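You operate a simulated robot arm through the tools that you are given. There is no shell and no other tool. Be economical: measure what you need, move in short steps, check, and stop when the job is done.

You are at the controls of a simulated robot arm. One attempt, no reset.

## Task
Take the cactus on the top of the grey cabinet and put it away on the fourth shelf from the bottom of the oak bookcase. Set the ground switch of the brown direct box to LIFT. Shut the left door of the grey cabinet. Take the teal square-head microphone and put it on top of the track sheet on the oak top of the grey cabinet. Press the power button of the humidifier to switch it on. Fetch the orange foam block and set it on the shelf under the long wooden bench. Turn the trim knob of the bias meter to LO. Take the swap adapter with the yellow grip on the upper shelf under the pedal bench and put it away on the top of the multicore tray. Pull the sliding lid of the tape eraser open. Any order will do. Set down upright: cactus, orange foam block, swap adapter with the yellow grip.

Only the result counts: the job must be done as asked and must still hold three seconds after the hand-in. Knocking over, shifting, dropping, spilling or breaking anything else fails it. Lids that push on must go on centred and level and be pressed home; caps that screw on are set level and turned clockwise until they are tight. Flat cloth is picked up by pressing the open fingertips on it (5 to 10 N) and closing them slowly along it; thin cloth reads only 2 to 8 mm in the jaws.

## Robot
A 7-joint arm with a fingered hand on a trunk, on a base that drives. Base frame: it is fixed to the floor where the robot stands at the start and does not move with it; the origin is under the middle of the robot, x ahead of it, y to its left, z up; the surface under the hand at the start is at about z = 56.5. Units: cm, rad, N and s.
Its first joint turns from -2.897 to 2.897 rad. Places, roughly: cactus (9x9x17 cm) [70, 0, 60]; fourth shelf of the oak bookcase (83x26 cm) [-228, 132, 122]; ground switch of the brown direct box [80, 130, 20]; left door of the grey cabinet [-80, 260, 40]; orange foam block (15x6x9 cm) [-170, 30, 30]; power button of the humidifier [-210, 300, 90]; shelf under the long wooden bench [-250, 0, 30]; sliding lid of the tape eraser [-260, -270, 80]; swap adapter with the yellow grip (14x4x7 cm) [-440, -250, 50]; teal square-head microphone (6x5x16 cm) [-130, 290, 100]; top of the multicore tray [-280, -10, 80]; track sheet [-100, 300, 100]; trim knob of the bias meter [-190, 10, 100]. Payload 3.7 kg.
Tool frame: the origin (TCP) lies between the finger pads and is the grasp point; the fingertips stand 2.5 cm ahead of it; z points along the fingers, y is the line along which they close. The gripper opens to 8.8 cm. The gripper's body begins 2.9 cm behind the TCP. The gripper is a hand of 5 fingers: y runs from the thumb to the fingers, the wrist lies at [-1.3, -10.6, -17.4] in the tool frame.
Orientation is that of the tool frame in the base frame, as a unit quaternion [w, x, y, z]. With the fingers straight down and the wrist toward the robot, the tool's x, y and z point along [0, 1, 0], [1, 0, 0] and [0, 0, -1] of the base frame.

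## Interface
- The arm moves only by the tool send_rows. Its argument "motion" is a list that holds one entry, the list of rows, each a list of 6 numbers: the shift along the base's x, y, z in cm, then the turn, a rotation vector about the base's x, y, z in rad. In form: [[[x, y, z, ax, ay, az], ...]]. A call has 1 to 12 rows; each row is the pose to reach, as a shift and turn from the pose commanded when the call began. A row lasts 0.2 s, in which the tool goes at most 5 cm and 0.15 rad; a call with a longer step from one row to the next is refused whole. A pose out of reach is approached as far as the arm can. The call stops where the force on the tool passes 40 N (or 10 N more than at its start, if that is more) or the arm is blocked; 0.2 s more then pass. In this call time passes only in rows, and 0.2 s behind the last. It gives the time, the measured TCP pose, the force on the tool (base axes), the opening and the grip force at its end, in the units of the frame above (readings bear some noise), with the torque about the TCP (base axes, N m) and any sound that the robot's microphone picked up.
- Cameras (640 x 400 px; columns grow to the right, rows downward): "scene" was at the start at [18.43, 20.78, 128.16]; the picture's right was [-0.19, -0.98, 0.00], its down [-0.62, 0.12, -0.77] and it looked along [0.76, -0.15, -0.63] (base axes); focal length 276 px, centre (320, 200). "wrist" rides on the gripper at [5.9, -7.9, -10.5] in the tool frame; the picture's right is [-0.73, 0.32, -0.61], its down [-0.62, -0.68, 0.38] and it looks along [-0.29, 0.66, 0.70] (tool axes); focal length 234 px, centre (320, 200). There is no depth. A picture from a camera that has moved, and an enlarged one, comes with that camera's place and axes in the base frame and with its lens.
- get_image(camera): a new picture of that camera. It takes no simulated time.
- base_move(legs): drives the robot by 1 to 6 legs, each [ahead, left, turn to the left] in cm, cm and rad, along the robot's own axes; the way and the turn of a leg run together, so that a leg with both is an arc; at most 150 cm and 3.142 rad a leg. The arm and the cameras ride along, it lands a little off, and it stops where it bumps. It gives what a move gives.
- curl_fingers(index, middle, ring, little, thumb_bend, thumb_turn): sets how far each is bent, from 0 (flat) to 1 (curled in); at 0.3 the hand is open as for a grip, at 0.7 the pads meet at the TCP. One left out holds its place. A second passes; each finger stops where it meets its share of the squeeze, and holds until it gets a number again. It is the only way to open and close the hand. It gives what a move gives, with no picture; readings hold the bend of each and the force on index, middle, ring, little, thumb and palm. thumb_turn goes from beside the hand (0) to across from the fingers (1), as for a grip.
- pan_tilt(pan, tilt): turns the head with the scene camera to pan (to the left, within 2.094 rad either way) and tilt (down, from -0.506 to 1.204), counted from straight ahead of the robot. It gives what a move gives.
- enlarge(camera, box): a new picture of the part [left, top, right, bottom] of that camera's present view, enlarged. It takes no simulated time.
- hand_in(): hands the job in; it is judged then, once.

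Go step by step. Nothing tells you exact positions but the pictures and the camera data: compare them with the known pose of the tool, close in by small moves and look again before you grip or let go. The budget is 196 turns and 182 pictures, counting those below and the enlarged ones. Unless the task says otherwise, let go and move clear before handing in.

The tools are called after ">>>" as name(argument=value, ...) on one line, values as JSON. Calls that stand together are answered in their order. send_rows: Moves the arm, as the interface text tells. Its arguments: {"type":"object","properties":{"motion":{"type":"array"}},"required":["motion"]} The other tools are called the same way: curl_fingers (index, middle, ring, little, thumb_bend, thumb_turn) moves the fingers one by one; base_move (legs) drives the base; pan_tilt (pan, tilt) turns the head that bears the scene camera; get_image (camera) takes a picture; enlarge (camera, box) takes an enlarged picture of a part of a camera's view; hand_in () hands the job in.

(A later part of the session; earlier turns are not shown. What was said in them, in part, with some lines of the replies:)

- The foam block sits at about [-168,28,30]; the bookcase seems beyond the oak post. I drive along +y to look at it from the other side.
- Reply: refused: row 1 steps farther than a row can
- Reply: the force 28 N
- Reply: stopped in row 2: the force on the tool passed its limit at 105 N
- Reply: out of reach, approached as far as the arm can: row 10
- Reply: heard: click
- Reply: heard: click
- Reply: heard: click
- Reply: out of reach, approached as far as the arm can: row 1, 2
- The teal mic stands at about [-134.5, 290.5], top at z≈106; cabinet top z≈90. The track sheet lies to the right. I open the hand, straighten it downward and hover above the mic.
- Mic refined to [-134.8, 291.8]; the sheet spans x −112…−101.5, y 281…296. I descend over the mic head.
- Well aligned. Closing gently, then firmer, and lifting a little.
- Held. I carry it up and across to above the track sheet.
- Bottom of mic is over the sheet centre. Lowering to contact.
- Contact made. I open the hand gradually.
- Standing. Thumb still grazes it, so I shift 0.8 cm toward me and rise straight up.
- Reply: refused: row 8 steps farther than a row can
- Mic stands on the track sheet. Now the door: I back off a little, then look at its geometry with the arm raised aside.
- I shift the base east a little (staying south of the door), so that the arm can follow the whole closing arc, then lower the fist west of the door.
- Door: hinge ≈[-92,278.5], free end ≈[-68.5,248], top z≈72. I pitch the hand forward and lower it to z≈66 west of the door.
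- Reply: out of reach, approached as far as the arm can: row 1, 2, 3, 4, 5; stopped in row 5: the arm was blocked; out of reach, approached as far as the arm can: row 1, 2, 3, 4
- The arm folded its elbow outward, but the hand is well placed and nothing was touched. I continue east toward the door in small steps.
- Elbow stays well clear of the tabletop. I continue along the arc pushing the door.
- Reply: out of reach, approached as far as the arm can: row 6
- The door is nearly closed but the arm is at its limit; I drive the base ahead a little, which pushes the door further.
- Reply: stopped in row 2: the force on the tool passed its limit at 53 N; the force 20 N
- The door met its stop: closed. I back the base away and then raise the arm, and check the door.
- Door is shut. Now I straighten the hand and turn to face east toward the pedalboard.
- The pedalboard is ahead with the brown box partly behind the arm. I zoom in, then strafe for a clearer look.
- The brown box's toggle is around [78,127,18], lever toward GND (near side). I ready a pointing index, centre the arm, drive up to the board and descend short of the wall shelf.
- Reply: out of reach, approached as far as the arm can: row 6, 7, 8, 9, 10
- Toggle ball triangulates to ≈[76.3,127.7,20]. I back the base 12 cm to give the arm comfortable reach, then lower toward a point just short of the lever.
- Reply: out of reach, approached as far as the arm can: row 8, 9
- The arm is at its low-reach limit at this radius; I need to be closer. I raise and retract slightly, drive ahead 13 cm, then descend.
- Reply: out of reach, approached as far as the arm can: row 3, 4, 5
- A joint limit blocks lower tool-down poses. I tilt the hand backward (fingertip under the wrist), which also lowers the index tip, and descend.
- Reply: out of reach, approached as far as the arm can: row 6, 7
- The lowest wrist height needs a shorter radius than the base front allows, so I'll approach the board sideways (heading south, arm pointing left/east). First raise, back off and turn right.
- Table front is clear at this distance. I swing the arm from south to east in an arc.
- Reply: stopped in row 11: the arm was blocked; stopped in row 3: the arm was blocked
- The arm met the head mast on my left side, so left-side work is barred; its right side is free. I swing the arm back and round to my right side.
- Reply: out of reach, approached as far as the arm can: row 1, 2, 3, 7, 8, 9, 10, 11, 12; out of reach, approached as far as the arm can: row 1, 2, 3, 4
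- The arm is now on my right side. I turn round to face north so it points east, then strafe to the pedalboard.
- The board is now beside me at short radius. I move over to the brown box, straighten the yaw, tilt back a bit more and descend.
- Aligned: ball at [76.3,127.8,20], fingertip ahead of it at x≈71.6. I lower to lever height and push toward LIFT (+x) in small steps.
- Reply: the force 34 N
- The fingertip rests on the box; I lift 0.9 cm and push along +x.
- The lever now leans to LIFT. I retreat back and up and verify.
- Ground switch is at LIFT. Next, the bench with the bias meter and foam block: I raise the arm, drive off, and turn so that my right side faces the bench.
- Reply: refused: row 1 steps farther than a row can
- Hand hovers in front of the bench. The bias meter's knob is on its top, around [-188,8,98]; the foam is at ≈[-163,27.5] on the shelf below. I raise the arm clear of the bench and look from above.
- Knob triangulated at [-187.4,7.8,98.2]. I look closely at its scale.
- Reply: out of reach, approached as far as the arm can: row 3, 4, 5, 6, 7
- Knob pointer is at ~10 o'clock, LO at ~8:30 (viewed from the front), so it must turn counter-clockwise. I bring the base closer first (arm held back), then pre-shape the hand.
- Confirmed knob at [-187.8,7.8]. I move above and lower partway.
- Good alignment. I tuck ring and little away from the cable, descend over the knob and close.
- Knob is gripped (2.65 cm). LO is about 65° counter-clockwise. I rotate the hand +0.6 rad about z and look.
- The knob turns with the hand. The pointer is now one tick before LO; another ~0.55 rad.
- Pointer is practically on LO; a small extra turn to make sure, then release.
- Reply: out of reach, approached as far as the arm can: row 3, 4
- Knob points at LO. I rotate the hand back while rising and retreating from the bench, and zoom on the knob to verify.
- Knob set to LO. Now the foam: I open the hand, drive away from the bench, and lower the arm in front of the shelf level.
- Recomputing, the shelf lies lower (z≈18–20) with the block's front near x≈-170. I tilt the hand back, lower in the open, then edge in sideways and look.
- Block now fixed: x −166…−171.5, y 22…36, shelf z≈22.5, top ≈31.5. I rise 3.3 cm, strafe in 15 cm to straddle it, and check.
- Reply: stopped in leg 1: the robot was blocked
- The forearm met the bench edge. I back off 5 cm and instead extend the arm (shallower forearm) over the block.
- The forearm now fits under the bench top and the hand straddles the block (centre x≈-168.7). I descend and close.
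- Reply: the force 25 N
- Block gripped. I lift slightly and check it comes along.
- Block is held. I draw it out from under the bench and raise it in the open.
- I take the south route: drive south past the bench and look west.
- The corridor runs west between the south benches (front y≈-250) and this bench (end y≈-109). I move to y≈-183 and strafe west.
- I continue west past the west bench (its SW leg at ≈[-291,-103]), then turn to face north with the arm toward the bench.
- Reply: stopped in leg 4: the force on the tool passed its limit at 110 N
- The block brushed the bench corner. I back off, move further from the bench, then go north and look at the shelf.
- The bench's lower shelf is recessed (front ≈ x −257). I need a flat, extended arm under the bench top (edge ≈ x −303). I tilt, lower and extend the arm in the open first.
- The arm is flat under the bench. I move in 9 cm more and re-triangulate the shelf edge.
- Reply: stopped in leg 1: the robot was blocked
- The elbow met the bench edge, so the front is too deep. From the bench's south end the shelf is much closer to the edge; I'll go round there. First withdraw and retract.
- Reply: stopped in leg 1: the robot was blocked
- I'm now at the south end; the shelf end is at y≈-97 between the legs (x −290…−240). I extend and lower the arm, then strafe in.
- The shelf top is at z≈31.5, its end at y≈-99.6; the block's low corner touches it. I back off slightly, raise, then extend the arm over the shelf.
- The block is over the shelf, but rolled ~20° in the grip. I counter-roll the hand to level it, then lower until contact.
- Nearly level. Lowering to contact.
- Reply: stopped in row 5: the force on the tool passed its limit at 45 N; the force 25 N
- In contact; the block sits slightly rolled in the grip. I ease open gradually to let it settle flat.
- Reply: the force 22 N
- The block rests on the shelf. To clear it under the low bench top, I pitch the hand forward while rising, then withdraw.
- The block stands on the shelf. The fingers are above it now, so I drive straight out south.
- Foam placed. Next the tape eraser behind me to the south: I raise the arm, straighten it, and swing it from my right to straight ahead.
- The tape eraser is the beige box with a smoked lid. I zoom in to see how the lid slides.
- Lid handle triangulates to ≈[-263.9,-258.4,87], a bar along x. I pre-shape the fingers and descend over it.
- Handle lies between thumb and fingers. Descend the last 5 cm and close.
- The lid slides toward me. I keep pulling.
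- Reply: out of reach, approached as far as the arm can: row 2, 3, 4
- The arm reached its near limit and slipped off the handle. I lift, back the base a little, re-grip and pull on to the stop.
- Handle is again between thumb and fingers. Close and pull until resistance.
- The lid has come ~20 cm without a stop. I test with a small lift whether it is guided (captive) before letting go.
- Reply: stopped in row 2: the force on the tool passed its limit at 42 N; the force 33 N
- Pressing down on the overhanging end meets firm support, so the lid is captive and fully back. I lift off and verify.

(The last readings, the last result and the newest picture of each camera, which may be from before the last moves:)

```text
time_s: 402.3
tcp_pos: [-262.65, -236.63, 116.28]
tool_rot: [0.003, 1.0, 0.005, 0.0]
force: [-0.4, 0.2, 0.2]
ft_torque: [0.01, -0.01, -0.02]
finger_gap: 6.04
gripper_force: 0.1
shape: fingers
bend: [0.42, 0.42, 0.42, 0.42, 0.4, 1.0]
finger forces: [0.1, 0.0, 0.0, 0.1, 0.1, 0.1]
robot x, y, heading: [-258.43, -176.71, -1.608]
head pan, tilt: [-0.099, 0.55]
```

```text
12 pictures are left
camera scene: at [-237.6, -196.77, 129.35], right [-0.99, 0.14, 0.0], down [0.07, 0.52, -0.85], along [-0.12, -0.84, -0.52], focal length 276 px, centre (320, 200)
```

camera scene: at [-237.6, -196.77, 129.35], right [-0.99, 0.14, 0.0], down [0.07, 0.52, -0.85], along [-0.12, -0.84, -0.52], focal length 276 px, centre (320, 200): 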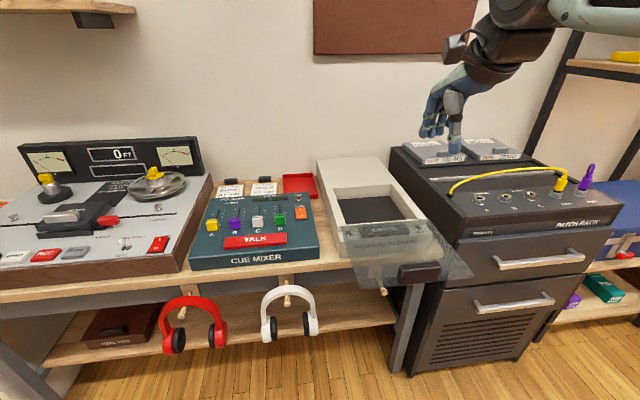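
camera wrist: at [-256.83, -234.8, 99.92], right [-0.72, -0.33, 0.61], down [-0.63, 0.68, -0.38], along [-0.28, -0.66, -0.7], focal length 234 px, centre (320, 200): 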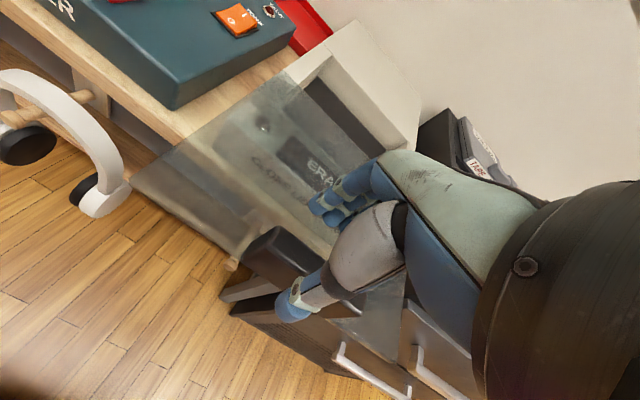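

Tape eraser is open. Next the swap adapter: strafe west to the pedal bench and look.

>>> base_move(legs=[[0, -90, 0], [-10, -85, 0]])

>>> pan_tilt(pan=0.0, tilt=0.75)

>>> get_image(camera="scene")

```text
time_s: 411.1
tcp_pos: [-434.46, -220.3, 116.09]
tool_rot: [0.003, 1.0, 0.006, 0.0]
force: [0.0, 0.4, 0.6]
ft_torque: [-0.01, 0.01, 0.03]
finger_gap: 6.04
gripper_force: 0.1
shape: fingers
bend: [0.42, 0.42, 0.42, 0.42, 0.4, 1.0]
finger forces: [0.0, 0.0, 0.0, 0.1, 0.2, 0.0]
robot x, y, heading: [-430.23, -160.57, -1.611]
head pan, tilt: [-0.099, 0.55]
```

```text
time_s: 411.8
tcp_pos: [-434.53, -220.26, 116.1]
tool_rot: [0.002, 1.0, 0.006, 0.0]
force: [0.4, 0.0, 0.1]
ft_torque: [0.0, -0.04, 0.01]
finger_gap: 6.06
gripper_force: 0.1
shape: fingers
bend: [0.42, 0.42, 0.42, 0.42, 0.4, 1.0]
finger forces: [0.0, 0.0, 0.1, 0.0, 0.0, 0.0]
robot x, y, heading: [-430.84, -160.39, -1.61]
head pan, tilt: [0.0, 0.75]
```

```text
11 pictures are left
camera scene: at [-408.77, -179.56, 127.62], right [-1.0, 0.04, 0.0], down [0.03, 0.68, -0.73], along [-0.03, -0.73, -0.68], focal length 276 px, centre (320, 200)
```

scene: 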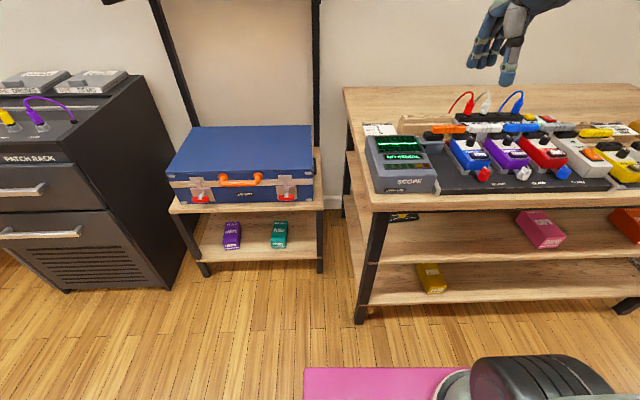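

>>> enlarge(camera="scene", box=[340, 190, 460, 310])

```text
3.33 times, centred on (400, 250) of scene
camera zoom: at [-408.77, -179.56, 127.62], right [-1.0, 0.04, 0.0], down [0.03, 0.68, -0.73], along [-0.03, -0.73, -0.68], focal length 918 px, centre (53, 33)
```

zoom: 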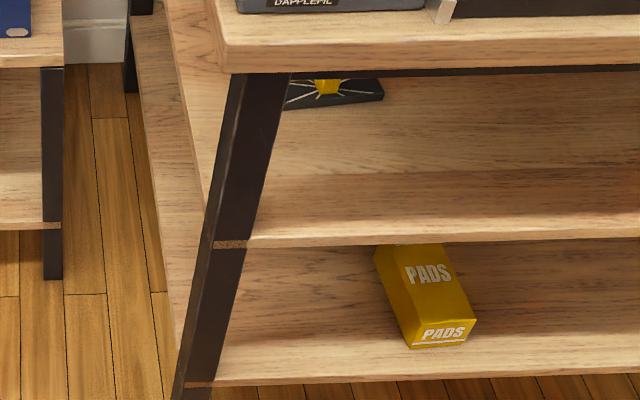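

The adapter (black plate, yellow grip) is at ≈[-445,-254] on the upper shelf (z≈45), well under the bench top (edge y≈-228, underside ≈74). I back off, lower and pitch the hand, then drive in.

>>> base_move(legs=[[-22, 0, 0]])

>>> curl_fingers(index=0.35, middle=0.35, ring=0.35, little=0.35, thumb_bend=0.35)

>>> send_rows(motion=[[[-1, -1.5, -4.5, -0.05, 0, 0], [-2, -3, -9, -0.1, 0, 0], [-3, -4.5, -13.5, -0.15, 0, 0], [-4, -6, -18, -0.2, 0, 0], [-5, -7.5, -22.5, -0.25, 0, 0], [-6, -9, -27, -0.3, 0, 0], [-7, -10.5, -31.5, -0.35, 0, 0], [-8, -12, -36, -0.4, 0, 0], [-9, -13.5, -40.5, -0.45, 0, 0], [-10, -15, -45, -0.5, 0, 0], [-10.5, -15, -49.5, -0.5, 0, 0], [-10.5, -15, -54, -0.5, 0, 0]]])

>>> base_move(legs=[[24, 0, 0]])

>>> get_image(camera="wrist")

```text
time_s: 413.5
tcp_pos: [-433.56, -198.22, 116.17]
tool_rot: [0.003, 1.0, 0.008, 0.0]
force: [0.9, -0.2, 0.1]
ft_torque: [-0.02, 0.0, -0.01]
finger_gap: 6.08
gripper_force: 0.1
shape: fingers
bend: [0.42, 0.42, 0.42, 0.42, 0.4, 1.0]
finger forces: [0.0, 0.1, 0.1, 0.0, 0.1, 0.0]
robot x, y, heading: [-429.96, -138.47, -1.605]
head pan, tilt: [0.0, 0.75]
```

```text
time_s: 414.5
tcp_pos: [-433.63, -198.12, 116.1]
tool_rot: [0.003, 1.0, 0.007, 0.0]
force: [-0.5, -0.5, 0.4]
ft_torque: [0.02, 0.03, 0.02]
finger_gap: 7.34
gripper_force: 0.0
shape: fingers
bend: [0.35, 0.35, 0.35, 0.35, 0.35, 1.0]
finger forces: [0.0, 0.1, 0.0, 0.0, 0.1, 0.0]
robot x, y, heading: [-429.76, -138.29, -1.607]
head pan, tilt: [0.0, 0.75]
```

```text
time_s: 417.1
tcp_pos: [-443.95, -213.29, 62.04]
tool_rot: [0.251, 0.968, 0.008, -0.002]
force: [-0.3, -0.1, 1.1]
ft_torque: [-0.02, -0.02, 0.0]
finger_gap: 7.38
gripper_force: 0.2
shape: fingers
bend: [0.35, 0.35, 0.35, 0.35, 0.35, 1.0]
finger forces: [0.0, 0.1, 0.0, 0.0, 0.0, 0.1]
out of reach, approached as far as the arm can: row 7, 8, 9, 10, 11
robot x, y, heading: [-429.56, -138.39, -1.606]
head pan, tilt: [0.0, 0.75]
```

```text
time_s: 418.9
tcp_pos: [-444.49, -237.53, 62.1]
tool_rot: [0.25, 0.968, 0.01, -0.001]
force: [1.1, -0.2, 0.1]
ft_torque: [0.0, 0.02, 0.03]
finger_gap: 7.35
gripper_force: 0.0
shape: fingers
bend: [0.35, 0.35, 0.35, 0.35, 0.35, 1.0]
finger forces: [0.0, 0.0, 0.0, 0.1, 0.0, 0.1]
robot x, y, heading: [-430.79, -163.01, -1.6]
head pan, tilt: [0.0, 0.75]
```

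```text
9 pictures are left
camera wrist: at [-438.73, -225.4, 67.38], right [-0.72, 0.0, 0.69], down [-0.64, 0.4, -0.66], along [-0.27, -0.92, -0.29], focal length 234 px, centre (320, 200)
```

wrist: 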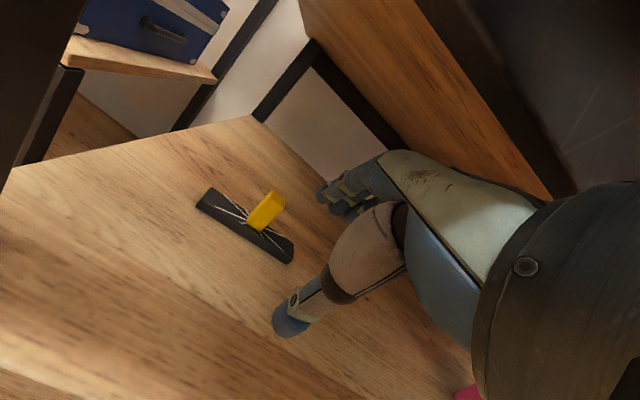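

Adapter located: plate along x centred ≈[-442.2,-250.2], yellow grip z 52–56.6. I pitch a bit more, open the fingers wider, and go in over the grip.

>>> curl_fingers(index=0.25, middle=0.25, ring=0.25, little=0.25)

>>> send_rows(motion=[[[1, 0, -2, -0.07, 0, 0], [2.3, 0, -4.2, -0.14, 0, 0], [2.3, -4, -4.2, -0.14, 0, 0], [2.3, -8, -4.2, -0.14, 0, 0], [2.3, -11, -4.2, -0.14, 0, 0], [2.3, -12.3, -4.4, -0.14, 0, 0]]])

>>> get_image(camera="wrist")

```text
time_s: 419.9
tcp_pos: [-444.4, -237.6, 61.96]
tool_rot: [0.25, 0.968, 0.009, -0.002]
force: [0.2, 0.1, -0.9]
ft_torque: [-0.01, -0.02, -0.02]
finger_gap: 8.51
gripper_force: 0.0
shape: fingers
bend: [0.25, 0.25, 0.25, 0.25, 0.35, 1.0]
finger forces: [0.0, 0.0, 0.0, 0.1, 0.0, 0.0]
robot x, y, heading: [-430.49, -162.79, -1.598]
head pan, tilt: [0.0, 0.75]
```

```text
time_s: 421.1
tcp_pos: [-441.5, -238.37, 55.22]
tool_rot: [0.23, 0.973, -0.001, 0.003]
force: [-0.1, 0.5, -0.4]
ft_torque: [0.02, 0.01, -0.01]
finger_gap: 8.55
gripper_force: 0.1
shape: fingers
bend: [0.25, 0.25, 0.25, 0.25, 0.35, 1.0]
finger forces: [0.1, 0.0, 0.0, 0.0, 0.0, 0.0]
robot x, y, heading: [-430.62, -161.84, -1.599]
head pan, tilt: [0.0, 0.75]
stopped in row 6: the arm was blocked; the commanded pose is now the measured one
```

```text
8 pictures are left
camera wrist: at [-435.64, -226.52, 61.1], right [-0.73, -0.02, 0.68], down [-0.62, 0.44, -0.65], along [-0.29, -0.9, -0.33], focal length 234 px, centre (320, 200)
```

wrist: 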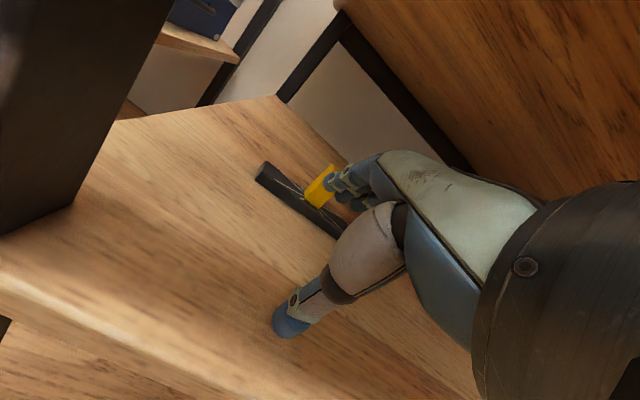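

The elbow met the bench edge. I back off, stretch the arm flatter first (as before), then drive in.

>>> base_move(legs=[[-18, 0, 0]])

>>> send_rows(motion=[[[-0.5, -2, 1, -0.05, 0, 0], [-0.8, -5, 2, -0.1, 0, 0], [-0.8, -9, 2.4, -0.15, 0, 0], [-0.8, -12, 2.4, -0.19, 0, 0], [-0.8, -15, 2.4, -0.19, 0, 0]]])

>>> base_move(legs=[[9, 0, 0]])

```text
time_s: 422.6
tcp_pos: [-440.86, -220.64, 54.67]
tool_rot: [0.227, 0.974, 0.0, 0.004]
force: [-0.4, 0.1, -1.6]
ft_torque: [-0.01, -0.04, 0.0]
finger_gap: 8.54
gripper_force: 0.0
shape: fingers
bend: [0.25, 0.25, 0.25, 0.25, 0.35, 1.0]
finger forces: [0.0, 0.1, 0.0, 0.1, 0.1, 0.0]
robot x, y, heading: [-430.01, -143.76, -1.6]
head pan, tilt: [0.0, 0.75]
```

```text
time_s: 423.8
tcp_pos: [-441.73, -235.72, 57.11]
tool_rot: [0.32, 0.947, -0.001, 0.004]
force: [1.3, 0.6, 0.9]
ft_torque: [0.0, 0.03, 0.01]
finger_gap: 8.55
gripper_force: 0.1
shape: fingers
bend: [0.25, 0.25, 0.25, 0.25, 0.35, 1.0]
finger forces: [0.0, 0.0, 0.0, 0.0, 0.0, 0.1]
robot x, y, heading: [-429.72, -144.05, -1.6]
head pan, tilt: [0.0, 0.75]
```

```text
time_s: 424.9
tcp_pos: [-442.03, -244.41, 57.17]
tool_rot: [0.319, 0.948, 0.0, 0.003]
force: [0.0, 0.3, 0.3]
ft_torque: [0.02, 0.06, 0.0]
finger_gap: 8.53
gripper_force: 0.1
shape: fingers
bend: [0.25, 0.25, 0.25, 0.25, 0.35, 1.0]
finger forces: [0.0, 0.0, 0.0, 0.1, 0.1, 0.0]
robot x, y, heading: [-430.43, -152.81, -1.598]
head pan, tilt: [0.0, 0.75]
```

>>> base_move(legs=[[5.2, 0, 0]])

>>> get_image(camera="wrist")

```text
time_s: 425.7
tcp_pos: [-442.16, -243.82, 56.39]
tool_rot: [0.307, 0.952, -0.001, 0.005]
force: [0.8, 0.2, 0.7]
ft_torque: [-0.02, -0.02, 0.01]
finger_gap: 8.54
gripper_force: 0.1
shape: fingers
bend: [0.25, 0.25, 0.25, 0.25, 0.35, 1.0]
finger forces: [0.0, 0.0, 0.0, 0.0, 0.0, 0.0]
robot x, y, heading: [-430.15, -153.47, -1.597]
head pan, tilt: [0.0, 0.75]
stopped in leg 1: the robot was blocked; the commanded pose is now the measured one
```

```text
7 pictures are left
camera wrist: at [-436.2, -231.29, 60.42], right [-0.73, 0.09, 0.68], down [-0.62, 0.33, -0.71], along [-0.29, -0.94, -0.18], focal length 234 px, centre (320, 200)
```

wrist: 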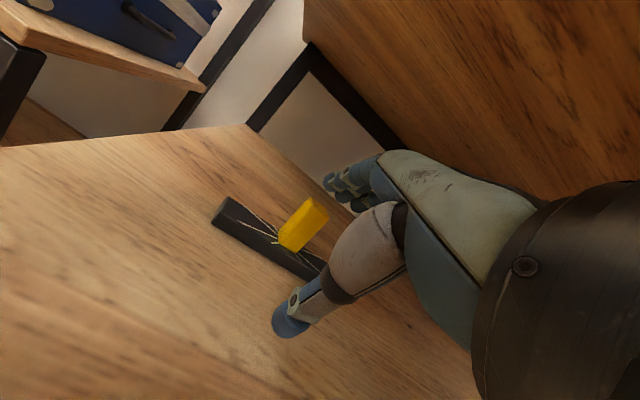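

5 cm short; I extend the arm itself instead.

>>> send_rows(motion=[[[0, -1.5, 0.3, 0, 0, 0], [0, -3, 0.4, 0, 0, 0], [0, -4.7, 0.4, 0, 0, 0], [0, -4.9, 0, 0, 0, 0]]])

```text
time_s: 426.9
tcp_pos: [-441.84, -243.41, 54.68]
tool_rot: [0.265, 0.964, -0.004, 0.009]
force: [1.3, 5.5, 18.7]
ft_torque: [0.2, 0.05, -0.04]
finger_gap: 8.54
gripper_force: 9.4
shape: fingers
bend: [0.25, 0.23, 0.25, 0.25, 0.35, 1.0]
finger forces: [0.0, 5.8, 0.0, 0.0, 13.2, 0.1]
robot x, y, heading: [-429.79, -153.1, -1.598]
head pan, tilt: [0.0, 0.75]
stopped in row 4: the arm was blocked; the commanded pose is now the measured one
```

The elbow is too high at this stretch; with the hand pitched, a larger radius (~104 cm) will flatten the arm. I back the base and extend further.

>>> base_move(legs=[[-10, 0, 0]])

>>> send_rows(motion=[[[0, 0, 1.5, -0.05, 0, 0], [0, -1, 2.6, -0.1, 0, 0], [0, -4.5, 2.8, -0.1, 0, 0], [0, -8, 2.8, -0.1, 0, 0], [0, -11, 2.8, -0.1, 0, 0], [0, -13, 2.8, -0.1, 0, 0], [0, -14.5, 2.8, -0.1, 0, 0]]])

```text
time_s: 427.6
tcp_pos: [-441.76, -243.77, 54.72]
tool_rot: [0.271, 0.962, -0.004, 0.008]
force: [0.3, -0.2, 3.0]
ft_torque: [-0.21, 0.03, 0.01]
finger_gap: 8.57
gripper_force: 2.1
shape: fingers
bend: [0.25, 0.23, 0.25, 0.25, 0.35, 1.0]
finger forces: [0.0, 3.8, 0.0, 0.1, 0.7, 0.1]
robot x, y, heading: [-430.53, -152.53, -1.601]
head pan, tilt: [0.0, 0.75]
stopped in leg 1: the force on the tool passed its limit at 52 N (the readings are from after the stop); the commanded pose is now the measured one
```

```text
time_s: 428.8
tcp_pos: [-441.33, -244.13, 54.48]
tool_rot: [0.255, 0.967, -0.005, 0.018]
force: [2.3, 15.0, 74.9]
ft_torque: [2.11, 0.02, -0.2]
finger_gap: 8.48
gripper_force: 38.0
shape: fingers
bend: [0.25, 0.22, 0.25, 0.25, 0.35, 1.0]
finger forces: [0.0, 8.9, 0.0, 0.0, 66.9, 0.1]
robot x, y, heading: [-430.66, -151.23, -1.605]
head pan, tilt: [0.0, 0.75]
stopped in row 5: the arm was blocked; the commanded pose is now the measured one
```

>>> get_image(camera="scene")

```text
6 pictures are left
camera scene: at [-408.71, -169.28, 127.74], right [-1.0, 0.04, 0.0], down [0.02, 0.68, -0.74], along [-0.03, -0.74, -0.68], focal length 276 px, centre (320, 200)
```

scene: 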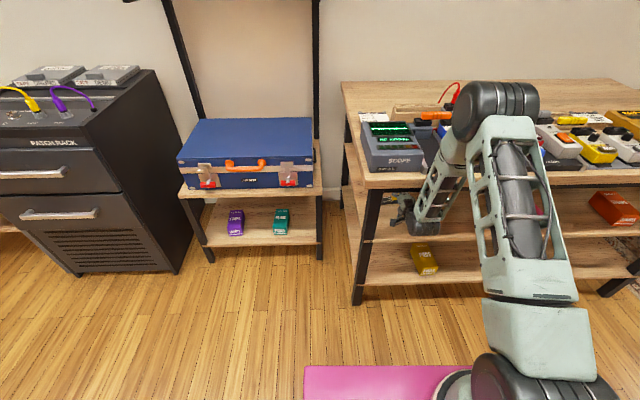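

The elbow stands high and the forearm leans on the bench edge while the thumb presses the shelf. I relieve that first: lift slightly, curl the thumb, then withdraw.

>>> curl_fingers(thumb_bend=0.55)

>>> send_rows(motion=[[[0, 0.5, 0.7, 0, 0, 0], [0, 1, 1.5, 0, 0, 0]]])

```text
time_s: 429.3
tcp_pos: [-441.42, -244.05, 54.41]
tool_rot: [0.254, 0.967, -0.005, 0.019]
force: [1.4, 17.3, 55.7]
ft_torque: [1.72, 0.13, -0.11]
finger_gap: 8.35
gripper_force: 28.4
shape: fingers
bend: [0.25, 0.22, 0.25, 0.25, 0.39, 1.0]
finger forces: [0.0, 7.9, 0.0, 0.1, 49.0, 0.0]
robot x, y, heading: [-430.95, -150.79, -1.61]
head pan, tilt: [0.0, 0.75]
stopped: the force on the tool passed its limit at 87 N (the readings are from after the stop); the commanded pose is now the measured one
```

```text
time_s: 429.7
tcp_pos: [-441.4, -243.95, 54.3]
tool_rot: [0.252, 0.968, -0.005, 0.019]
force: [0.0, 2.6, 9.3]
ft_torque: [-0.71, 0.13, -0.05]
finger_gap: 7.07
gripper_force: 5.3
shape: fingers
bend: [0.25, 0.21, 0.25, 0.25, 0.49, 1.0]
finger forces: [0.0, 10.1, 0.0, 0.0, 0.0, 0.0]
robot x, y, heading: [-430.79, -151.02, -1.606]
head pan, tilt: [0.0, 0.75]
stopped in row 1: the force on the tool passed its limit at 72 N (the readings are from after the stop); the commanded pose is now the measured one
```

Thumb is free now. Withdraw with the base.

>>> base_move(legs=[[-6, 0, 0]])

>>> base_move(legs=[[-14, 0, 0]])

```text
time_s: 430.6
tcp_pos: [-441.08, -238.18, 53.99]
tool_rot: [0.251, 0.968, -0.005, 0.019]
force: [0.4, -0.5, 0.7]
ft_torque: [0.02, -0.04, -0.01]
finger_gap: 6.93
gripper_force: 0.6
shape: fingers
bend: [0.25, 0.25, 0.25, 0.25, 0.5, 1.0]
finger forces: [0.0, 0.1, 0.0, 0.0, 0.8, 0.0]
robot x, y, heading: [-430.95, -144.91, -1.612]
head pan, tilt: [0.0, 0.75]
```

```text
time_s: 432.0
tcp_pos: [-440.63, -224.19, 54.07]
tool_rot: [0.25, 0.968, -0.005, 0.019]
force: [0.3, 0.2, 0.3]
ft_torque: [0.0, -0.02, -0.01]
finger_gap: 7.01
gripper_force: 0.1
shape: fingers
bend: [0.25, 0.25, 0.25, 0.25, 0.49, 1.0]
finger forces: [0.0, 0.1, 0.0, 0.0, 0.1, 0.0]
robot x, y, heading: [-430.13, -130.94, -1.61]
head pan, tilt: [0.0, 0.75]
```

Free again. In the open I extend the arm to ~104 cm radius and then drive in with the flatter arm.

>>> base_move(legs=[[-12, 0, 0]])

>>> curl_fingers(thumb_bend=0.35)

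>>> send_rows(motion=[[[-0.4, -2, 1, -0.04, 0, 0], [-0.8, -5, 2, -0.08, 0, 0], [-1.2, -8, 3, -0.12, 0, 0], [-1.2, -11, 3.2, -0.12, 0, 0], [-1.2, -13, 3.2, -0.12, 0, 0]]])

```text
time_s: 433.2
tcp_pos: [-440.65, -212.33, 54.01]
tool_rot: [0.251, 0.968, -0.008, 0.019]
force: [-0.8, -0.2, -0.5]
ft_torque: [-0.03, -0.01, 0.01]
finger_gap: 7.02
gripper_force: 0.1
shape: fingers
bend: [0.25, 0.25, 0.25, 0.25, 0.49, 1.0]
finger forces: [0.0, 0.0, 0.0, 0.1, 0.0, 0.0]
robot x, y, heading: [-429.28, -119.48, -1.612]
head pan, tilt: [0.0, 0.75]
```

```text
time_s: 434.2
tcp_pos: [-440.68, -212.33, 54.0]
tool_rot: [0.252, 0.967, -0.008, 0.018]
force: [0.2, -0.6, 0.9]
ft_torque: [0.0, 0.02, -0.01]
finger_gap: 8.51
gripper_force: 0.0
shape: fingers
bend: [0.25, 0.25, 0.25, 0.25, 0.35, 1.0]
finger forces: [0.0, 0.1, 0.0, 0.1, 0.0, 0.0]
robot x, y, heading: [-429.3, -119.12, -1.613]
head pan, tilt: [0.0, 0.75]
```

```text
time_s: 435.4
tcp_pos: [-441.81, -225.34, 57.22]
tool_rot: [0.309, 0.951, -0.006, 0.019]
force: [0.5, -0.2, 0.4]
ft_torque: [0.0, 0.0, -0.01]
finger_gap: 8.49
gripper_force: 0.0
shape: fingers
bend: [0.25, 0.25, 0.25, 0.25, 0.35, 1.0]
finger forces: [0.1, 0.0, 0.0, 0.1, 0.0, 0.1]
robot x, y, heading: [-429.18, -119.38, -1.615]
head pan, tilt: [0.0, 0.75]
```

r=107 reached. A bit more extension, then drive in toward the grip in two steps.

>>> send_rows(motion=[[[0, -1.5, 0, 0, 0, 0], [0, -3, 0, 0, 0, 0]]])

>>> base_move(legs=[[13, 0, 0]])

>>> base_move(legs=[[5, 0, 0]])

```text
time_s: 436.0
tcp_pos: [-441.83, -228.21, 57.19]
tool_rot: [0.309, 0.951, -0.007, 0.018]
force: [0.3, 0.8, 0.9]
ft_torque: [0.01, 0.0, -0.02]
finger_gap: 8.52
gripper_force: 0.0
shape: fingers
bend: [0.25, 0.25, 0.25, 0.25, 0.35, 1.0]
finger forces: [0.0, 0.0, 0.1, 0.0, 0.0, 0.0]
robot x, y, heading: [-429.41, -118.88, -1.615]
head pan, tilt: [0.0, 0.75]
```

```text
time_s: 437.3
tcp_pos: [-442.45, -241.3, 57.21]
tool_rot: [0.308, 0.951, -0.007, 0.019]
force: [-0.9, 0.2, 0.2]
ft_torque: [0.02, -0.02, -0.01]
finger_gap: 8.49
gripper_force: 0.0
shape: fingers
bend: [0.25, 0.25, 0.25, 0.25, 0.35, 1.0]
finger forces: [0.1, 0.0, 0.0, 0.0, 0.0, 0.1]
robot x, y, heading: [-430.2, -132.34, -1.612]
head pan, tilt: [0.0, 0.75]
```

```text
time_s: 438.2
tcp_pos: [-442.8, -246.26, 57.26]
tool_rot: [0.309, 0.951, -0.008, 0.019]
force: [0.3, 0.4, -0.2]
ft_torque: [-0.05, -0.01, 0.0]
finger_gap: 8.53
gripper_force: 0.2
shape: fingers
bend: [0.25, 0.25, 0.25, 0.25, 0.35, 1.0]
finger forces: [0.0, 0.0, 0.0, 0.0, 0.0, 0.1]
robot x, y, heading: [-430.08, -137.64, -1.616]
head pan, tilt: [0.0, 0.75]
```

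Not blocked now. I check the grip's position.

>>> get_image(camera="wrist")

```text
5 pictures are left
camera wrist: at [-437.02, -233.7, 61.23], right [-0.75, 0.1, 0.65], down [-0.59, 0.33, -0.73], along [-0.29, -0.94, -0.19], focal length 234 px, centre (320, 200)
```

wrist: 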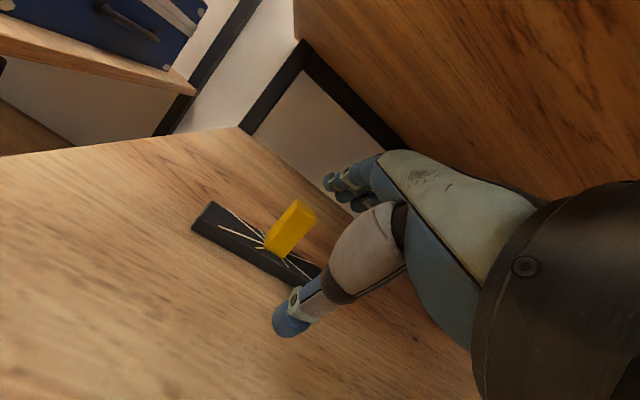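

Grip now at [-442.1,-251.4]. I drive in 3.7 cm, lower, and close on it.

>>> base_move(legs=[[3.7, 0, 0]])

>>> send_rows(motion=[[[0.4, 0, -0.8, 0, 0, 0], [0.7, 0, -1.6, 0, 0, 0]]])

>>> curl_fingers(index=0.55, middle=0.55, ring=0.55, little=0.55, thumb_bend=0.55)

>>> curl_fingers(index=0.72, middle=0.72, ring=0.72, little=0.72, thumb_bend=0.68)

```text
time_s: 439.2
tcp_pos: [-442.81, -248.37, 55.98]
tool_rot: [0.298, 0.954, -0.008, 0.019]
force: [0.5, 0.0, -0.2]
ft_torque: [0.0, -0.03, 0.03]
finger_gap: 8.5
gripper_force: 0.1
shape: fingers
bend: [0.25, 0.25, 0.25, 0.25, 0.35, 1.0]
finger forces: [0.1, 0.0, 0.0, 0.0, 0.0, 0.1]
robot x, y, heading: [-430.73, -140.26, -1.615]
head pan, tilt: [0.0, 0.75]
stopped in leg 1: the robot was blocked; the commanded pose is now the measured one
```

```text
time_s: 439.8
tcp_pos: [-442.19, -248.7, 54.79]
tool_rot: [0.299, 0.954, -0.007, 0.02]
force: [1.0, 4.5, 14.6]
ft_torque: [0.64, 0.01, 0.0]
finger_gap: 8.6
gripper_force: 7.4
shape: fingers
bend: [0.25, 0.25, 0.25, 0.25, 0.35, 1.0]
finger forces: [0.0, 0.1, 0.1, 0.0, 14.7, 0.0]
robot x, y, heading: [-430.25, -140.54, -1.612]
head pan, tilt: [0.0, 0.75]
```

```text
time_s: 440.8
tcp_pos: [-442.2, -248.69, 54.73]
tool_rot: [0.299, 0.954, -0.007, 0.019]
force: [-1.8, -7.3, 23.6]
ft_torque: [-0.77, -0.03, -0.04]
finger_gap: 5.03
gripper_force: 12.1
shape: fingers
bend: [0.35, 0.46, 0.55, 0.55, 0.55, 1.0]
finger forces: [15.9, 8.4, 0.0, 0.0, 0.0, 0.0]
robot x, y, heading: [-430.26, -140.35, -1.613]
head pan, tilt: [0.0, 0.75]
```

```text
time_s: 441.8
tcp_pos: [-442.09, -248.56, 54.67]
tool_rot: [0.298, 0.954, -0.007, 0.019]
force: [-1.6, -5.3, 20.3]
ft_torque: [-0.27, -0.05, 0.0]
finger_gap: 2.99
gripper_force: 12.9
shape: fingers
bend: [0.35, 0.54, 0.72, 0.72, 0.66, 1.0]
finger forces: [10.6, 8.5, 0.0, 0.0, 6.4, 0.0]
robot x, y, heading: [-430.42, -140.4, -1.612]
head pan, tilt: [0.0, 0.75]
```

The index rests on top of the grip: I need ~1.5 cm deeper. I open, extend the arm slightly and close again.

>>> curl_fingers(index=0.22, middle=0.22, ring=0.22, little=0.22, thumb_bend=0.45)

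>>> send_rows(motion=[[[0, -0.6, 1.0, 0, 0, 0], [0, -1.2, 1.2, 0, 0, 0], [0, -2.0, 1.2, 0, 0, 0], [0, -2.2, 0.4, 0, 0, 0]]])

```text
time_s: 442.8
tcp_pos: [-442.03, -248.53, 54.5]
tool_rot: [0.298, 0.954, -0.007, 0.02]
force: [1.4, -1.3, 11.5]
ft_torque: [-0.12, -0.06, -0.01]
finger_gap: 5.85
gripper_force: 5.6
shape: fingers
bend: [0.22, 0.22, 0.22, 0.22, 0.6, 1.0]
finger forces: [0.0, 0.0, 0.0, 0.0, 11.6, 0.0]
robot x, y, heading: [-430.13, -140.62, -1.611]
head pan, tilt: [0.0, 0.75]
```

```text
time_s: 443.8
tcp_pos: [-442.15, -249.15, 54.86]
tool_rot: [0.293, 0.956, -0.009, 0.019]
force: [0.2, -0.1, 0.2]
ft_torque: [0.02, 0.02, -0.01]
finger_gap: 7.8
gripper_force: 0.1
shape: fingers
bend: [0.22, 0.22, 0.22, 0.22, 0.45, 1.0]
finger forces: [0.0, 0.0, 0.1, 0.1, 0.0, 0.0]
robot x, y, heading: [-430.65, -140.57, -1.618]
head pan, tilt: [0.0, 0.75]
```

Re-reading the contact positions, the fingers were in fact behind the grip. I close firmly and lift as a test.

>>> curl_fingers(index=0.6, middle=0.6, ring=0.6, little=0.6, thumb_bend=0.75)

>>> send_rows(motion=[[[0, 0, 0.7, 0, 0, 0], [0, 0.3, 1.5, 0, 0, 0], [0, 0.6, 2.2, 0, 0, 0]]])

>>> get_image(camera="wrist")

```text
time_s: 444.8
tcp_pos: [-442.19, -249.18, 54.85]
tool_rot: [0.29, 0.957, -0.009, 0.019]
force: [-0.7, -2.2, 14.2]
ft_torque: [-0.1, -0.03, 0.0]
finger_gap: 2.93
gripper_force: 12.8
shape: fingers
bend: [0.43, 0.56, 0.6, 0.6, 0.67, 1.0]
finger forces: [13.9, 3.1, 0.1, 0.1, 8.9, 0.1]
robot x, y, heading: [-430.78, -140.23, -1.609]
head pan, tilt: [0.0, 0.75]
```

```text
time_s: 445.6
tcp_pos: [-442.07, -248.45, 54.34]
tool_rot: [0.276, 0.961, -0.009, 0.022]
force: [-4.9, -12.0, 35.3]
ft_torque: [-0.66, -0.07, -0.08]
finger_gap: 3.32
gripper_force: 20.6
shape: fingers
bend: [0.32, 0.5, 0.6, 0.6, 0.72, 1.0]
finger forces: [24.7, 11.1, 0.1, 0.0, 6.1, 0.1]
robot x, y, heading: [-430.76, -140.52, -1.612]
head pan, tilt: [0.0, 0.75]
```

```text
4 pictures are left
camera wrist: at [-436.31, -236.3, 59.23], right [-0.76, 0.05, 0.65], down [-0.59, 0.38, -0.72], along [-0.28, -0.93, -0.25], focal length 234 px, centre (320, 200)
```

wrist: 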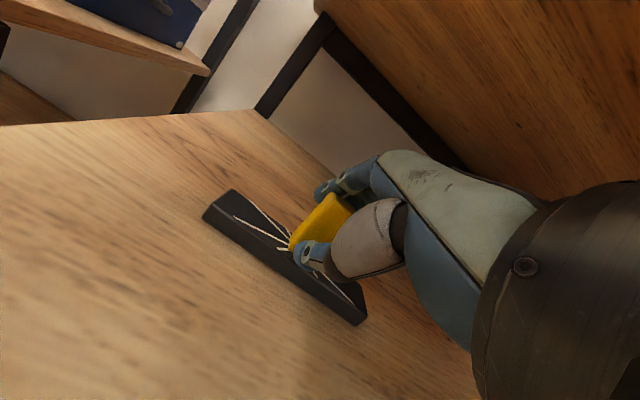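

The arm can't rise there (bench rail above), but the grip is enclosed. I release the upward push and slide the adapter out along the shelf with the base.

>>> send_rows(motion=[[[0, 0, -1.5, 0, 0, 0], [0, 0.5, -1.8, 0, 0, 0]]])

>>> base_move(legs=[[-8, 0, 0]])

```text
time_s: 446.2
tcp_pos: [-442.06, -248.89, 54.93]
tool_rot: [0.291, 0.956, -0.006, 0.021]
force: [-0.3, 1.6, 9.0]
ft_torque: [0.03, -0.1, -0.01]
finger_gap: 2.97
gripper_force: 12.8
shape: fingers
bend: [0.43, 0.57, 0.6, 0.6, 0.68, 1.0]
finger forces: [12.0, 3.1, 0.0, 0.1, 10.3, 0.0]
robot x, y, heading: [-430.15, -140.56, -1.616]
head pan, tilt: [0.0, 0.75]
```

```text
time_s: 447.2
tcp_pos: [-441.59, -241.5, 55.52]
tool_rot: [0.298, 0.954, -0.007, 0.02]
force: [1.7, -0.9, 6.5]
ft_torque: [-0.14, 0.02, 0.06]
finger_gap: 1.62
gripper_force: 6.6
shape: fingers
bend: [0.53, 0.56, 0.6, 0.6, 0.71, 1.0]
finger forces: [4.2, 3.8, 0.1, 0.0, 4.8, 0.1]
robot x, y, heading: [-429.89, -132.35, -1.62]
head pan, tilt: [0.0, 0.75]
```

Still holding (gap 1.6). I tighten and try lifting now that the wrist is outside the bench.

>>> curl_fingers(index=0.75, middle=0.75, ring=0.75, little=0.75, thumb_bend=0.8)

>>> send_rows(motion=[[[0, 0, 0.8, 0, 0, 0], [0, 0, 1.6, 0, 0, 0], [0, 0, 2.4, 0, 0, 0]]])

>>> get_image(camera="wrist")

```text
time_s: 448.2
tcp_pos: [-441.62, -241.59, 55.51]
tool_rot: [0.3, 0.954, -0.007, 0.019]
force: [1.9, 0.4, 10.6]
ft_torque: [-0.2, -0.03, 0.11]
finger_gap: 1.44
gripper_force: 18.6
shape: fingers
bend: [0.71, 0.58, 0.75, 0.75, 0.68, 1.0]
finger forces: [11.4, 10.5, 0.0, 0.0, 15.8, 0.1]
robot x, y, heading: [-429.82, -132.59, -1.612]
head pan, tilt: [0.0, 0.75]
```

```text
time_s: 449.0
tcp_pos: [-441.67, -241.62, 57.7]
tool_rot: [0.298, 0.954, -0.007, 0.019]
force: [0.4, -0.4, -0.3]
ft_torque: [0.04, -0.03, 0.0]
finger_gap: 1.48
gripper_force: 16.3
shape: fingers
bend: [0.71, 0.6, 0.75, 0.75, 0.67, 0.99]
finger forces: [8.7, 7.0, 0.0, 0.1, 16.2, 0.1]
robot x, y, heading: [-429.98, -132.44, -1.621]
head pan, tilt: [0.0, 0.75]
```

```text
3 pictures are left
camera wrist: at [-435.93, -229.07, 62.04], right [-0.75, 0.08, 0.65], down [-0.59, 0.34, -0.73], along [-0.28, -0.94, -0.21], focal length 234 px, centre (320, 200)
```

wrist: 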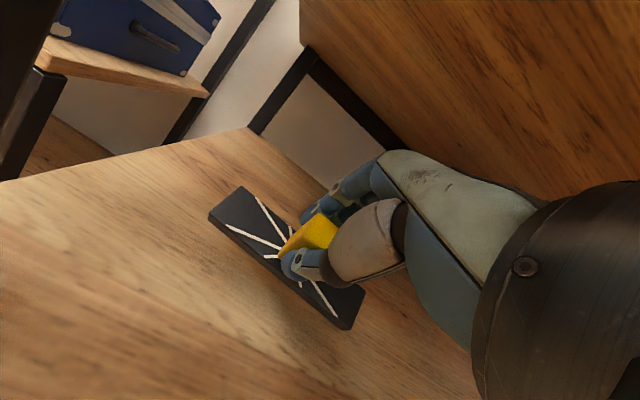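

The adapter is lifted (plate tilted in the grip). I back out, raise and retract the arm while rolling the hand back to level the plate.

>>> base_move(legs=[[-27, 0, 0]])

>>> send_rows(motion=[[[0, 2.5, 4, 0.04, 0, 0], [0, 5, 8, 0.08, 0, 0], [0, 7.5, 12, 0.12, 0, 0], [0, 10, 16, 0.16, 0, 0], [0, 12.5, 20, 0.2, 0, 0], [0, 15, 24, 0.24, 0, 0], [0, 17.5, 28, 0.28, 0, 0], [0, 20, 32, 0.32, 0, 0], [0, 22.5, 36, 0.36, 0, 0], [0, 25, 40, 0.4, 0, 0]]])

>>> send_rows(motion=[[[0, 3, 4, 0, 0, 0], [0, 6, 8, 0, 0, 0], [0, 9, 12, 0, 0, 0], [0, 12, 16, 0, 0, 0], [0, 15, 19, 0, 0, 0], [0, 18, 21, 0, 0, 0]]])

>>> base_move(legs=[[0, 70, 0]])

```text
time_s: 450.9
tcp_pos: [-440.41, -214.97, 57.74]
tool_rot: [0.299, 0.954, -0.006, 0.02]
force: [0.6, -0.3, -1.1]
ft_torque: [0.04, -0.01, 0.0]
finger_gap: 1.46
gripper_force: 15.5
shape: fingers
bend: [0.71, 0.6, 0.75, 0.75, 0.67, 0.99]
finger forces: [8.8, 7.0, 0.0, 0.0, 16.2, 0.0]
robot x, y, heading: [-429.19, -106.21, -1.606]
head pan, tilt: [0.0, 0.75]
```

```text
time_s: 453.1
tcp_pos: [-440.24, -190.38, 97.84]
tool_rot: [0.102, 0.995, -0.009, 0.019]
force: [-0.3, 0.0, -1.0]
ft_torque: [0.01, 0.01, 0.01]
finger_gap: 1.46
gripper_force: 16.1
shape: fingers
bend: [0.71, 0.6, 0.75, 0.75, 0.67, 0.99]
finger forces: [8.6, 7.1, 0.0, 0.0, 16.0, 0.0]
robot x, y, heading: [-428.91, -105.99, -1.615]
head pan, tilt: [0.0, 0.75]
```

```text
time_s: 454.5
tcp_pos: [-440.44, -172.31, 118.9]
tool_rot: [0.103, 0.994, -0.011, 0.018]
force: [-0.2, -0.3, -1.0]
ft_torque: [0.02, -0.04, -0.01]
finger_gap: 1.44
gripper_force: 15.6
shape: fingers
bend: [0.71, 0.6, 0.75, 0.75, 0.67, 0.99]
finger forces: [8.6, 7.0, 0.0, 0.0, 15.9, 0.0]
robot x, y, heading: [-428.83, -105.92, -1.616]
head pan, tilt: [0.0, 0.75]
```

```text
time_s: 458.3
tcp_pos: [-373.24, -175.6, 118.82]
tool_rot: [0.103, 0.994, -0.022, 0.017]
force: [-0.9, -0.5, -0.4]
ft_torque: [0.02, 0.0, 0.01]
finger_gap: 1.44
gripper_force: 15.5
shape: fingers
bend: [0.71, 0.6, 0.75, 0.75, 0.67, 0.99]
finger forces: [8.7, 7.1, 0.0, 0.1, 15.8, 0.0]
robot x, y, heading: [-360.24, -109.51, -1.638]
head pan, tilt: [0.0, 0.75]
```

>>> base_move(legs=[[-122, 0, 0], [0, 0, 1.638]])

>>> pan_tilt(pan=-0.2, tilt=0.7)

>>> get_image(camera="scene")

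```text
time_s: 468.4
tcp_pos: [-285.1, 1.82, 118.92]
tool_rot: [0.061, 0.706, 0.7, 0.086]
force: [0.7, -0.6, -1.9]
ft_torque: [0.0, 0.01, -0.01]
finger_gap: 1.39
gripper_force: 15.5
shape: fingers
bend: [0.71, 0.61, 0.75, 0.75, 0.67, 0.99]
finger forces: [8.3, 6.7, 0.0, 0.0, 15.3, 0.0]
robot x, y, heading: [-351.64, 12.33, -0.034]
head pan, tilt: [0.0, 0.75]
```

```text
time_s: 469.1
tcp_pos: [-285.04, 1.96, 118.84]
tool_rot: [0.06, 0.706, 0.7, 0.085]
force: [-0.1, 0.1, -1.5]
ft_torque: [0.01, 0.01, -0.01]
finger_gap: 1.4
gripper_force: 15.2
shape: fingers
bend: [0.71, 0.61, 0.75, 0.75, 0.67, 0.99]
finger forces: [8.4, 6.6, 0.1, 0.0, 15.2, 0.1]
robot x, y, heading: [-351.15, 12.75, -0.029]
head pan, tilt: [-0.201, 0.7]
```

```text
2 pictures are left
camera scene: at [-332.53, 32.78, 128.04], right [-0.23, -0.97, 0.0], down [-0.63, 0.15, -0.76], along [0.74, -0.17, -0.64], focal length 276 px, centre (320, 200)
```

scene: 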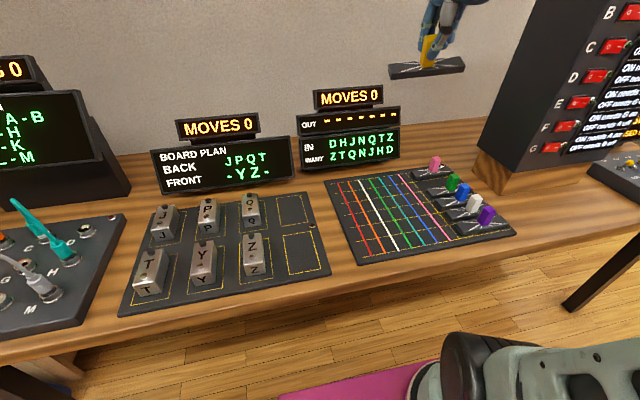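

The tray spans x −299…−267, y −23…+16, with other adapters only at y<−11. The held adapter is level above the free half at [-284.5,2]. I descend.

>>> send_rows(motion=[[[0, 0.3, -4.5, 0, 0, 0], [0, 0.6, -9, 0, 0, 0], [0, 1, -13.5, 0, 0, 0], [0, 1, -18, 0, 0, 0], [0, 1, -22, 0, 0, 0], [0, 1, -26, 0, 0, 0]]])

>>> enlarge(camera="scene", box=[310, 120, 530, 280])

```text
time_s: 470.6
tcp_pos: [-284.91, 2.86, 93.05]
tool_rot: [0.06, 0.706, 0.7, 0.085]
force: [0.5, 0.1, -1.4]
ft_torque: [0.0, 0.02, -0.01]
finger_gap: 1.37
gripper_force: 15.3
shape: fingers
bend: [0.71, 0.61, 0.75, 0.75, 0.67, 0.99]
finger forces: [8.2, 6.8, 0.0, 0.0, 15.3, 0.1]
robot x, y, heading: [-351.49, 12.66, -0.031]
head pan, tilt: [-0.201, 0.7]
```

```text
2.50 times, centred on (420, 200) of scene
camera zoom: at [-332.53, 32.77, 128.04], right [-0.23, -0.97, 0.0], down [-0.63, 0.15, -0.76], along [0.74, -0.17, -0.64], focal length 689 px, centre (70, 200)
```

zoom: 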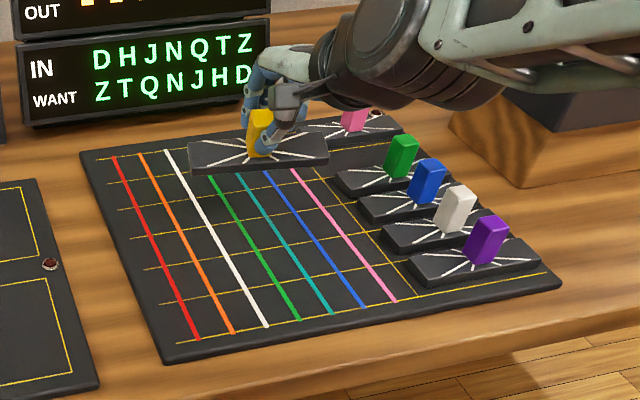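

The adapter is level and clear of the others. Lowering to contact.

>>> send_rows(motion=[[[0, 0, -2, 0, 0, 0], [0, 0, -4, 0, 0, 0], [0, 0, -5, 0, 0, 0], [0, 0, -5.6, 0, 0, 0]]])

>>> send_rows(motion=[[[0, 0, -0.5, 0, 0, 0], [0, 0, -1.0, 0, 0, 0]]])

```text
time_s: 471.6
tcp_pos: [-284.84, 2.82, 87.34]
tool_rot: [0.059, 0.706, 0.7, 0.086]
force: [0.6, -0.2, -1.0]
ft_torque: [-0.01, 0.01, -0.03]
finger_gap: 1.4
gripper_force: 14.6
shape: fingers
bend: [0.71, 0.61, 0.75, 0.75, 0.67, 0.99]
finger forces: [8.2, 6.7, 0.1, 0.0, 15.2, 0.1]
robot x, y, heading: [-351.39, 12.41, -0.025]
head pan, tilt: [-0.201, 0.7]
```

```text
time_s: 472.1
tcp_pos: [-284.68, 2.74, 86.53]
tool_rot: [0.058, 0.706, 0.701, 0.084]
force: [-0.3, -0.5, -0.6]
ft_torque: [0.0, -0.02, 0.0]
finger_gap: 1.36
gripper_force: 15.2
shape: fingers
bend: [0.71, 0.61, 0.75, 0.75, 0.67, 0.99]
finger forces: [8.2, 6.7, 0.1, 0.1, 15.3, 0.0]
out of reach, approached as far as the arm can: row 2
robot x, y, heading: [-351.62, 12.7, -0.032]
head pan, tilt: [-0.201, 0.7]
```

Too close for this height: I raise 2 cm, back the base 9 cm, re-extend the arm, and lower again.

>>> send_rows(motion=[[[0, 0, 1.5, 0, 0, 0], [0, 0, 3, 0, 0, 0]]])

>>> base_move(legs=[[-9, 0, 0]])

>>> send_rows(motion=[[[3, 0, 0, 0, 0, 0], [6, 0, 0, 0, 0, 0], [9, 0, 0, 0, 0, 0], [9, 0, -1.5, 0, 0, 0], [9, 0, -3, 0, 0, 0], [9, 0, -3.6, 0, 0, 0], [9, 0, -4.2, 0, 0, 0], [9, 0, -4.8, 0, 0, 0]]])

```text
time_s: 472.8
tcp_pos: [-284.56, 2.75, 89.67]
tool_rot: [0.061, 0.706, 0.7, 0.086]
force: [-0.6, 0.4, -0.2]
ft_torque: [-0.03, 0.01, -0.01]
finger_gap: 1.39
gripper_force: 15.4
shape: fingers
bend: [0.71, 0.61, 0.75, 0.75, 0.67, 0.99]
finger forces: [8.3, 6.7, 0.0, 0.0, 15.3, 0.0]
robot x, y, heading: [-351.31, 12.96, -0.027]
head pan, tilt: [-0.201, 0.7]
```

```text
time_s: 473.9
tcp_pos: [-293.59, 3.07, 89.78]
tool_rot: [0.06, 0.706, 0.7, 0.086]
force: [-0.6, 0.2, -1.7]
ft_torque: [0.01, 0.04, 0.04]
finger_gap: 1.37
gripper_force: 14.9
shape: fingers
bend: [0.71, 0.61, 0.75, 0.75, 0.67, 0.99]
finger forces: [8.3, 6.8, 0.0, 0.1, 15.2, 0.0]
robot x, y, heading: [-360.2, 13.0, -0.028]
head pan, tilt: [-0.201, 0.7]
```

```text
time_s: 475.6
tcp_pos: [-284.52, 3.09, 84.85]
tool_rot: [0.06, 0.706, 0.7, 0.086]
force: [-0.6, -0.1, -1.0]
ft_torque: [-0.03, 0.01, 0.0]
finger_gap: 1.34
gripper_force: 15.1
shape: fingers
bend: [0.71, 0.61, 0.75, 0.75, 0.67, 0.99]
finger forces: [8.2, 7.0, 0.1, 0.0, 15.2, 0.0]
robot x, y, heading: [-360.25, 12.73, -0.032]
head pan, tilt: [-0.201, 0.7]
```

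>>> send_rows(motion=[[[0, 0, -0.5, 0, 0, 0], [0, 0, -1.0, 0, 0, 0], [0, 0, -1.4, 0, 0, 0]]])

>>> send_rows(motion=[[[0, 0, -0.4, 0, 0, 0], [0, 0, -0.8, 0, 0, 0]]])

```text
time_s: 476.4
tcp_pos: [-284.52, 3.03, 83.44]
tool_rot: [0.06, 0.706, 0.7, 0.086]
force: [-0.5, 0.1, 0.6]
ft_torque: [0.04, -0.01, -0.01]
finger_gap: 1.36
gripper_force: 15.5
shape: fingers
bend: [0.71, 0.61, 0.75, 0.75, 0.67, 0.99]
finger forces: [9.2, 6.3, 0.1, 0.1, 15.2, 0.0]
robot x, y, heading: [-360.33, 12.72, -0.028]
head pan, tilt: [-0.201, 0.7]
```

```text
time_s: 477.1
tcp_pos: [-284.42, 2.94, 82.77]
tool_rot: [0.061, 0.707, 0.699, 0.088]
force: [6.5, -4.1, 22.8]
ft_torque: [0.01, -0.3, -0.03]
finger_gap: 1.34
gripper_force: 20.9
shape: fingers
bend: [0.52, 0.57, 0.75, 0.75, 0.72, 0.99]
finger forces: [13.6, 12.1, 0.0, 0.1, 15.5, 0.1]
robot x, y, heading: [-360.65, 12.92, -0.031]
head pan, tilt: [-0.201, 0.7]
```

Contact. I ease off a little and open the hand gently.

>>> send_rows(motion=[[[0, 0, 0.35, 0, 0, 0], [0, 0, 0.35, 0, 0, 0]]])

>>> curl_fingers(index=0.48, middle=0.48, ring=0.48, little=0.48, thumb_bend=0.55)

>>> curl_fingers(index=0.3, middle=0.3, ring=0.3, little=0.3, thumb_bend=0.3)

>>> send_rows(motion=[[[0, 0, 1, 0, 0, 0], [0, 0, 2.5, 0, 0, 0], [0, 0, 5, 0, 0, 0], [0, 0, 9, 0, 0, 0], [0, 0, 13.5, 0, 0, 0], [0, 0, 18, 0, 0, 0], [-3, 0, 21.5, 0, 0, 0], [-7, 0, 24, 0, 0, 0]]])

>>> get_image(camera="scene")

```text
time_s: 477.6
tcp_pos: [-284.69, 3.06, 82.89]
tool_rot: [0.06, 0.706, 0.7, 0.086]
force: [3.3, -3.1, 10.7]
ft_torque: [-0.04, -0.14, -0.03]
finger_gap: 1.35
gripper_force: 18.2
shape: fingers
bend: [0.53, 0.58, 0.75, 0.75, 0.72, 0.99]
finger forces: [11.2, 9.4, 0.0, 0.1, 15.9, 0.0]
robot x, y, heading: [-360.16, 12.77, -0.027]
head pan, tilt: [-0.201, 0.7]
```

```text
time_s: 478.6
tcp_pos: [-284.52, 3.13, 82.85]
tool_rot: [0.06, 0.706, 0.7, 0.086]
force: [0.7, -0.1, 0.7]
ft_torque: [0.01, 0.0, 0.01]
finger_gap: 3.78
gripper_force: 0.1
shape: fingers
bend: [0.48, 0.48, 0.48, 0.48, 0.55, 1.0]
finger forces: [0.1, 0.0, 0.1, 0.1, 0.0, 0.1]
robot x, y, heading: [-360.55, 12.76, -0.028]
head pan, tilt: [-0.201, 0.7]
```

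```text
time_s: 479.6
tcp_pos: [-284.53, 3.12, 82.99]
tool_rot: [0.059, 0.706, 0.7, 0.086]
force: [-0.6, -0.2, 0.0]
ft_torque: [-0.01, -0.01, 0.0]
finger_gap: 8.4
gripper_force: 0.1
shape: fingers
bend: [0.3, 0.3, 0.3, 0.3, 0.3, 1.0]
finger forces: [0.0, 0.0, 0.0, 0.0, 0.0, 0.1]
robot x, y, heading: [-360.39, 12.83, -0.028]
head pan, tilt: [-0.201, 0.7]
```

```text
time_s: 481.4
tcp_pos: [-291.53, 3.08, 107.14]
tool_rot: [0.06, 0.706, 0.7, 0.085]
force: [0.0, -0.8, 0.4]
ft_torque: [0.01, 0.02, 0.03]
finger_gap: 8.38
gripper_force: 0.1
shape: fingers
bend: [0.3, 0.3, 0.3, 0.3, 0.3, 1.0]
finger forces: [0.0, 0.1, 0.1, 0.0, 0.0, 0.0]
robot x, y, heading: [-360.6, 12.84, -0.032]
head pan, tilt: [-0.201, 0.7]
```

```text
0 pictures are left
camera scene: at [-341.47, 33.06, 128.03], right [-0.23, -0.97, 0.0], down [-0.63, 0.15, -0.76], along [0.74, -0.17, -0.64], focal length 276 px, centre (320, 200)
```

scene: 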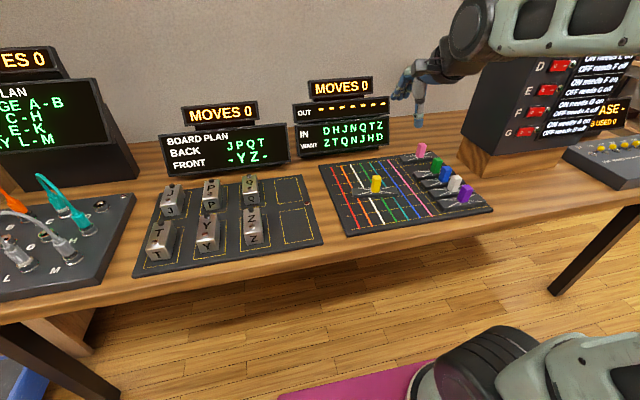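

The yellow-grip adapter stands upright on the multicore tray, the hand is clear, and all nine items are done as far as I could check. I'm handing in.

>>> hand_in()

```text
The job is handed in.
```

I finished all nine tasks and handed in, but I had used up all the pictures, so I couldn't re-check everything at the end.

- **Bumps:** While carrying the foam block I hit the corner of the long wooden bench. The base also stopped against something, possibly the blue screen's foot. On the pedal bench, my forearm pressed against the front edge while I reached for the adapter. Nothing looked moved in the pictures I took afterwards, but I couldn't check each spot closely.
- **Foam block:** It stands upright on the shelf, but it's turned slightly and one corner sits right at the shelf's end edge.
- **Humidifier:** It is on (green light), and its ADD WATER lamp is also lit.
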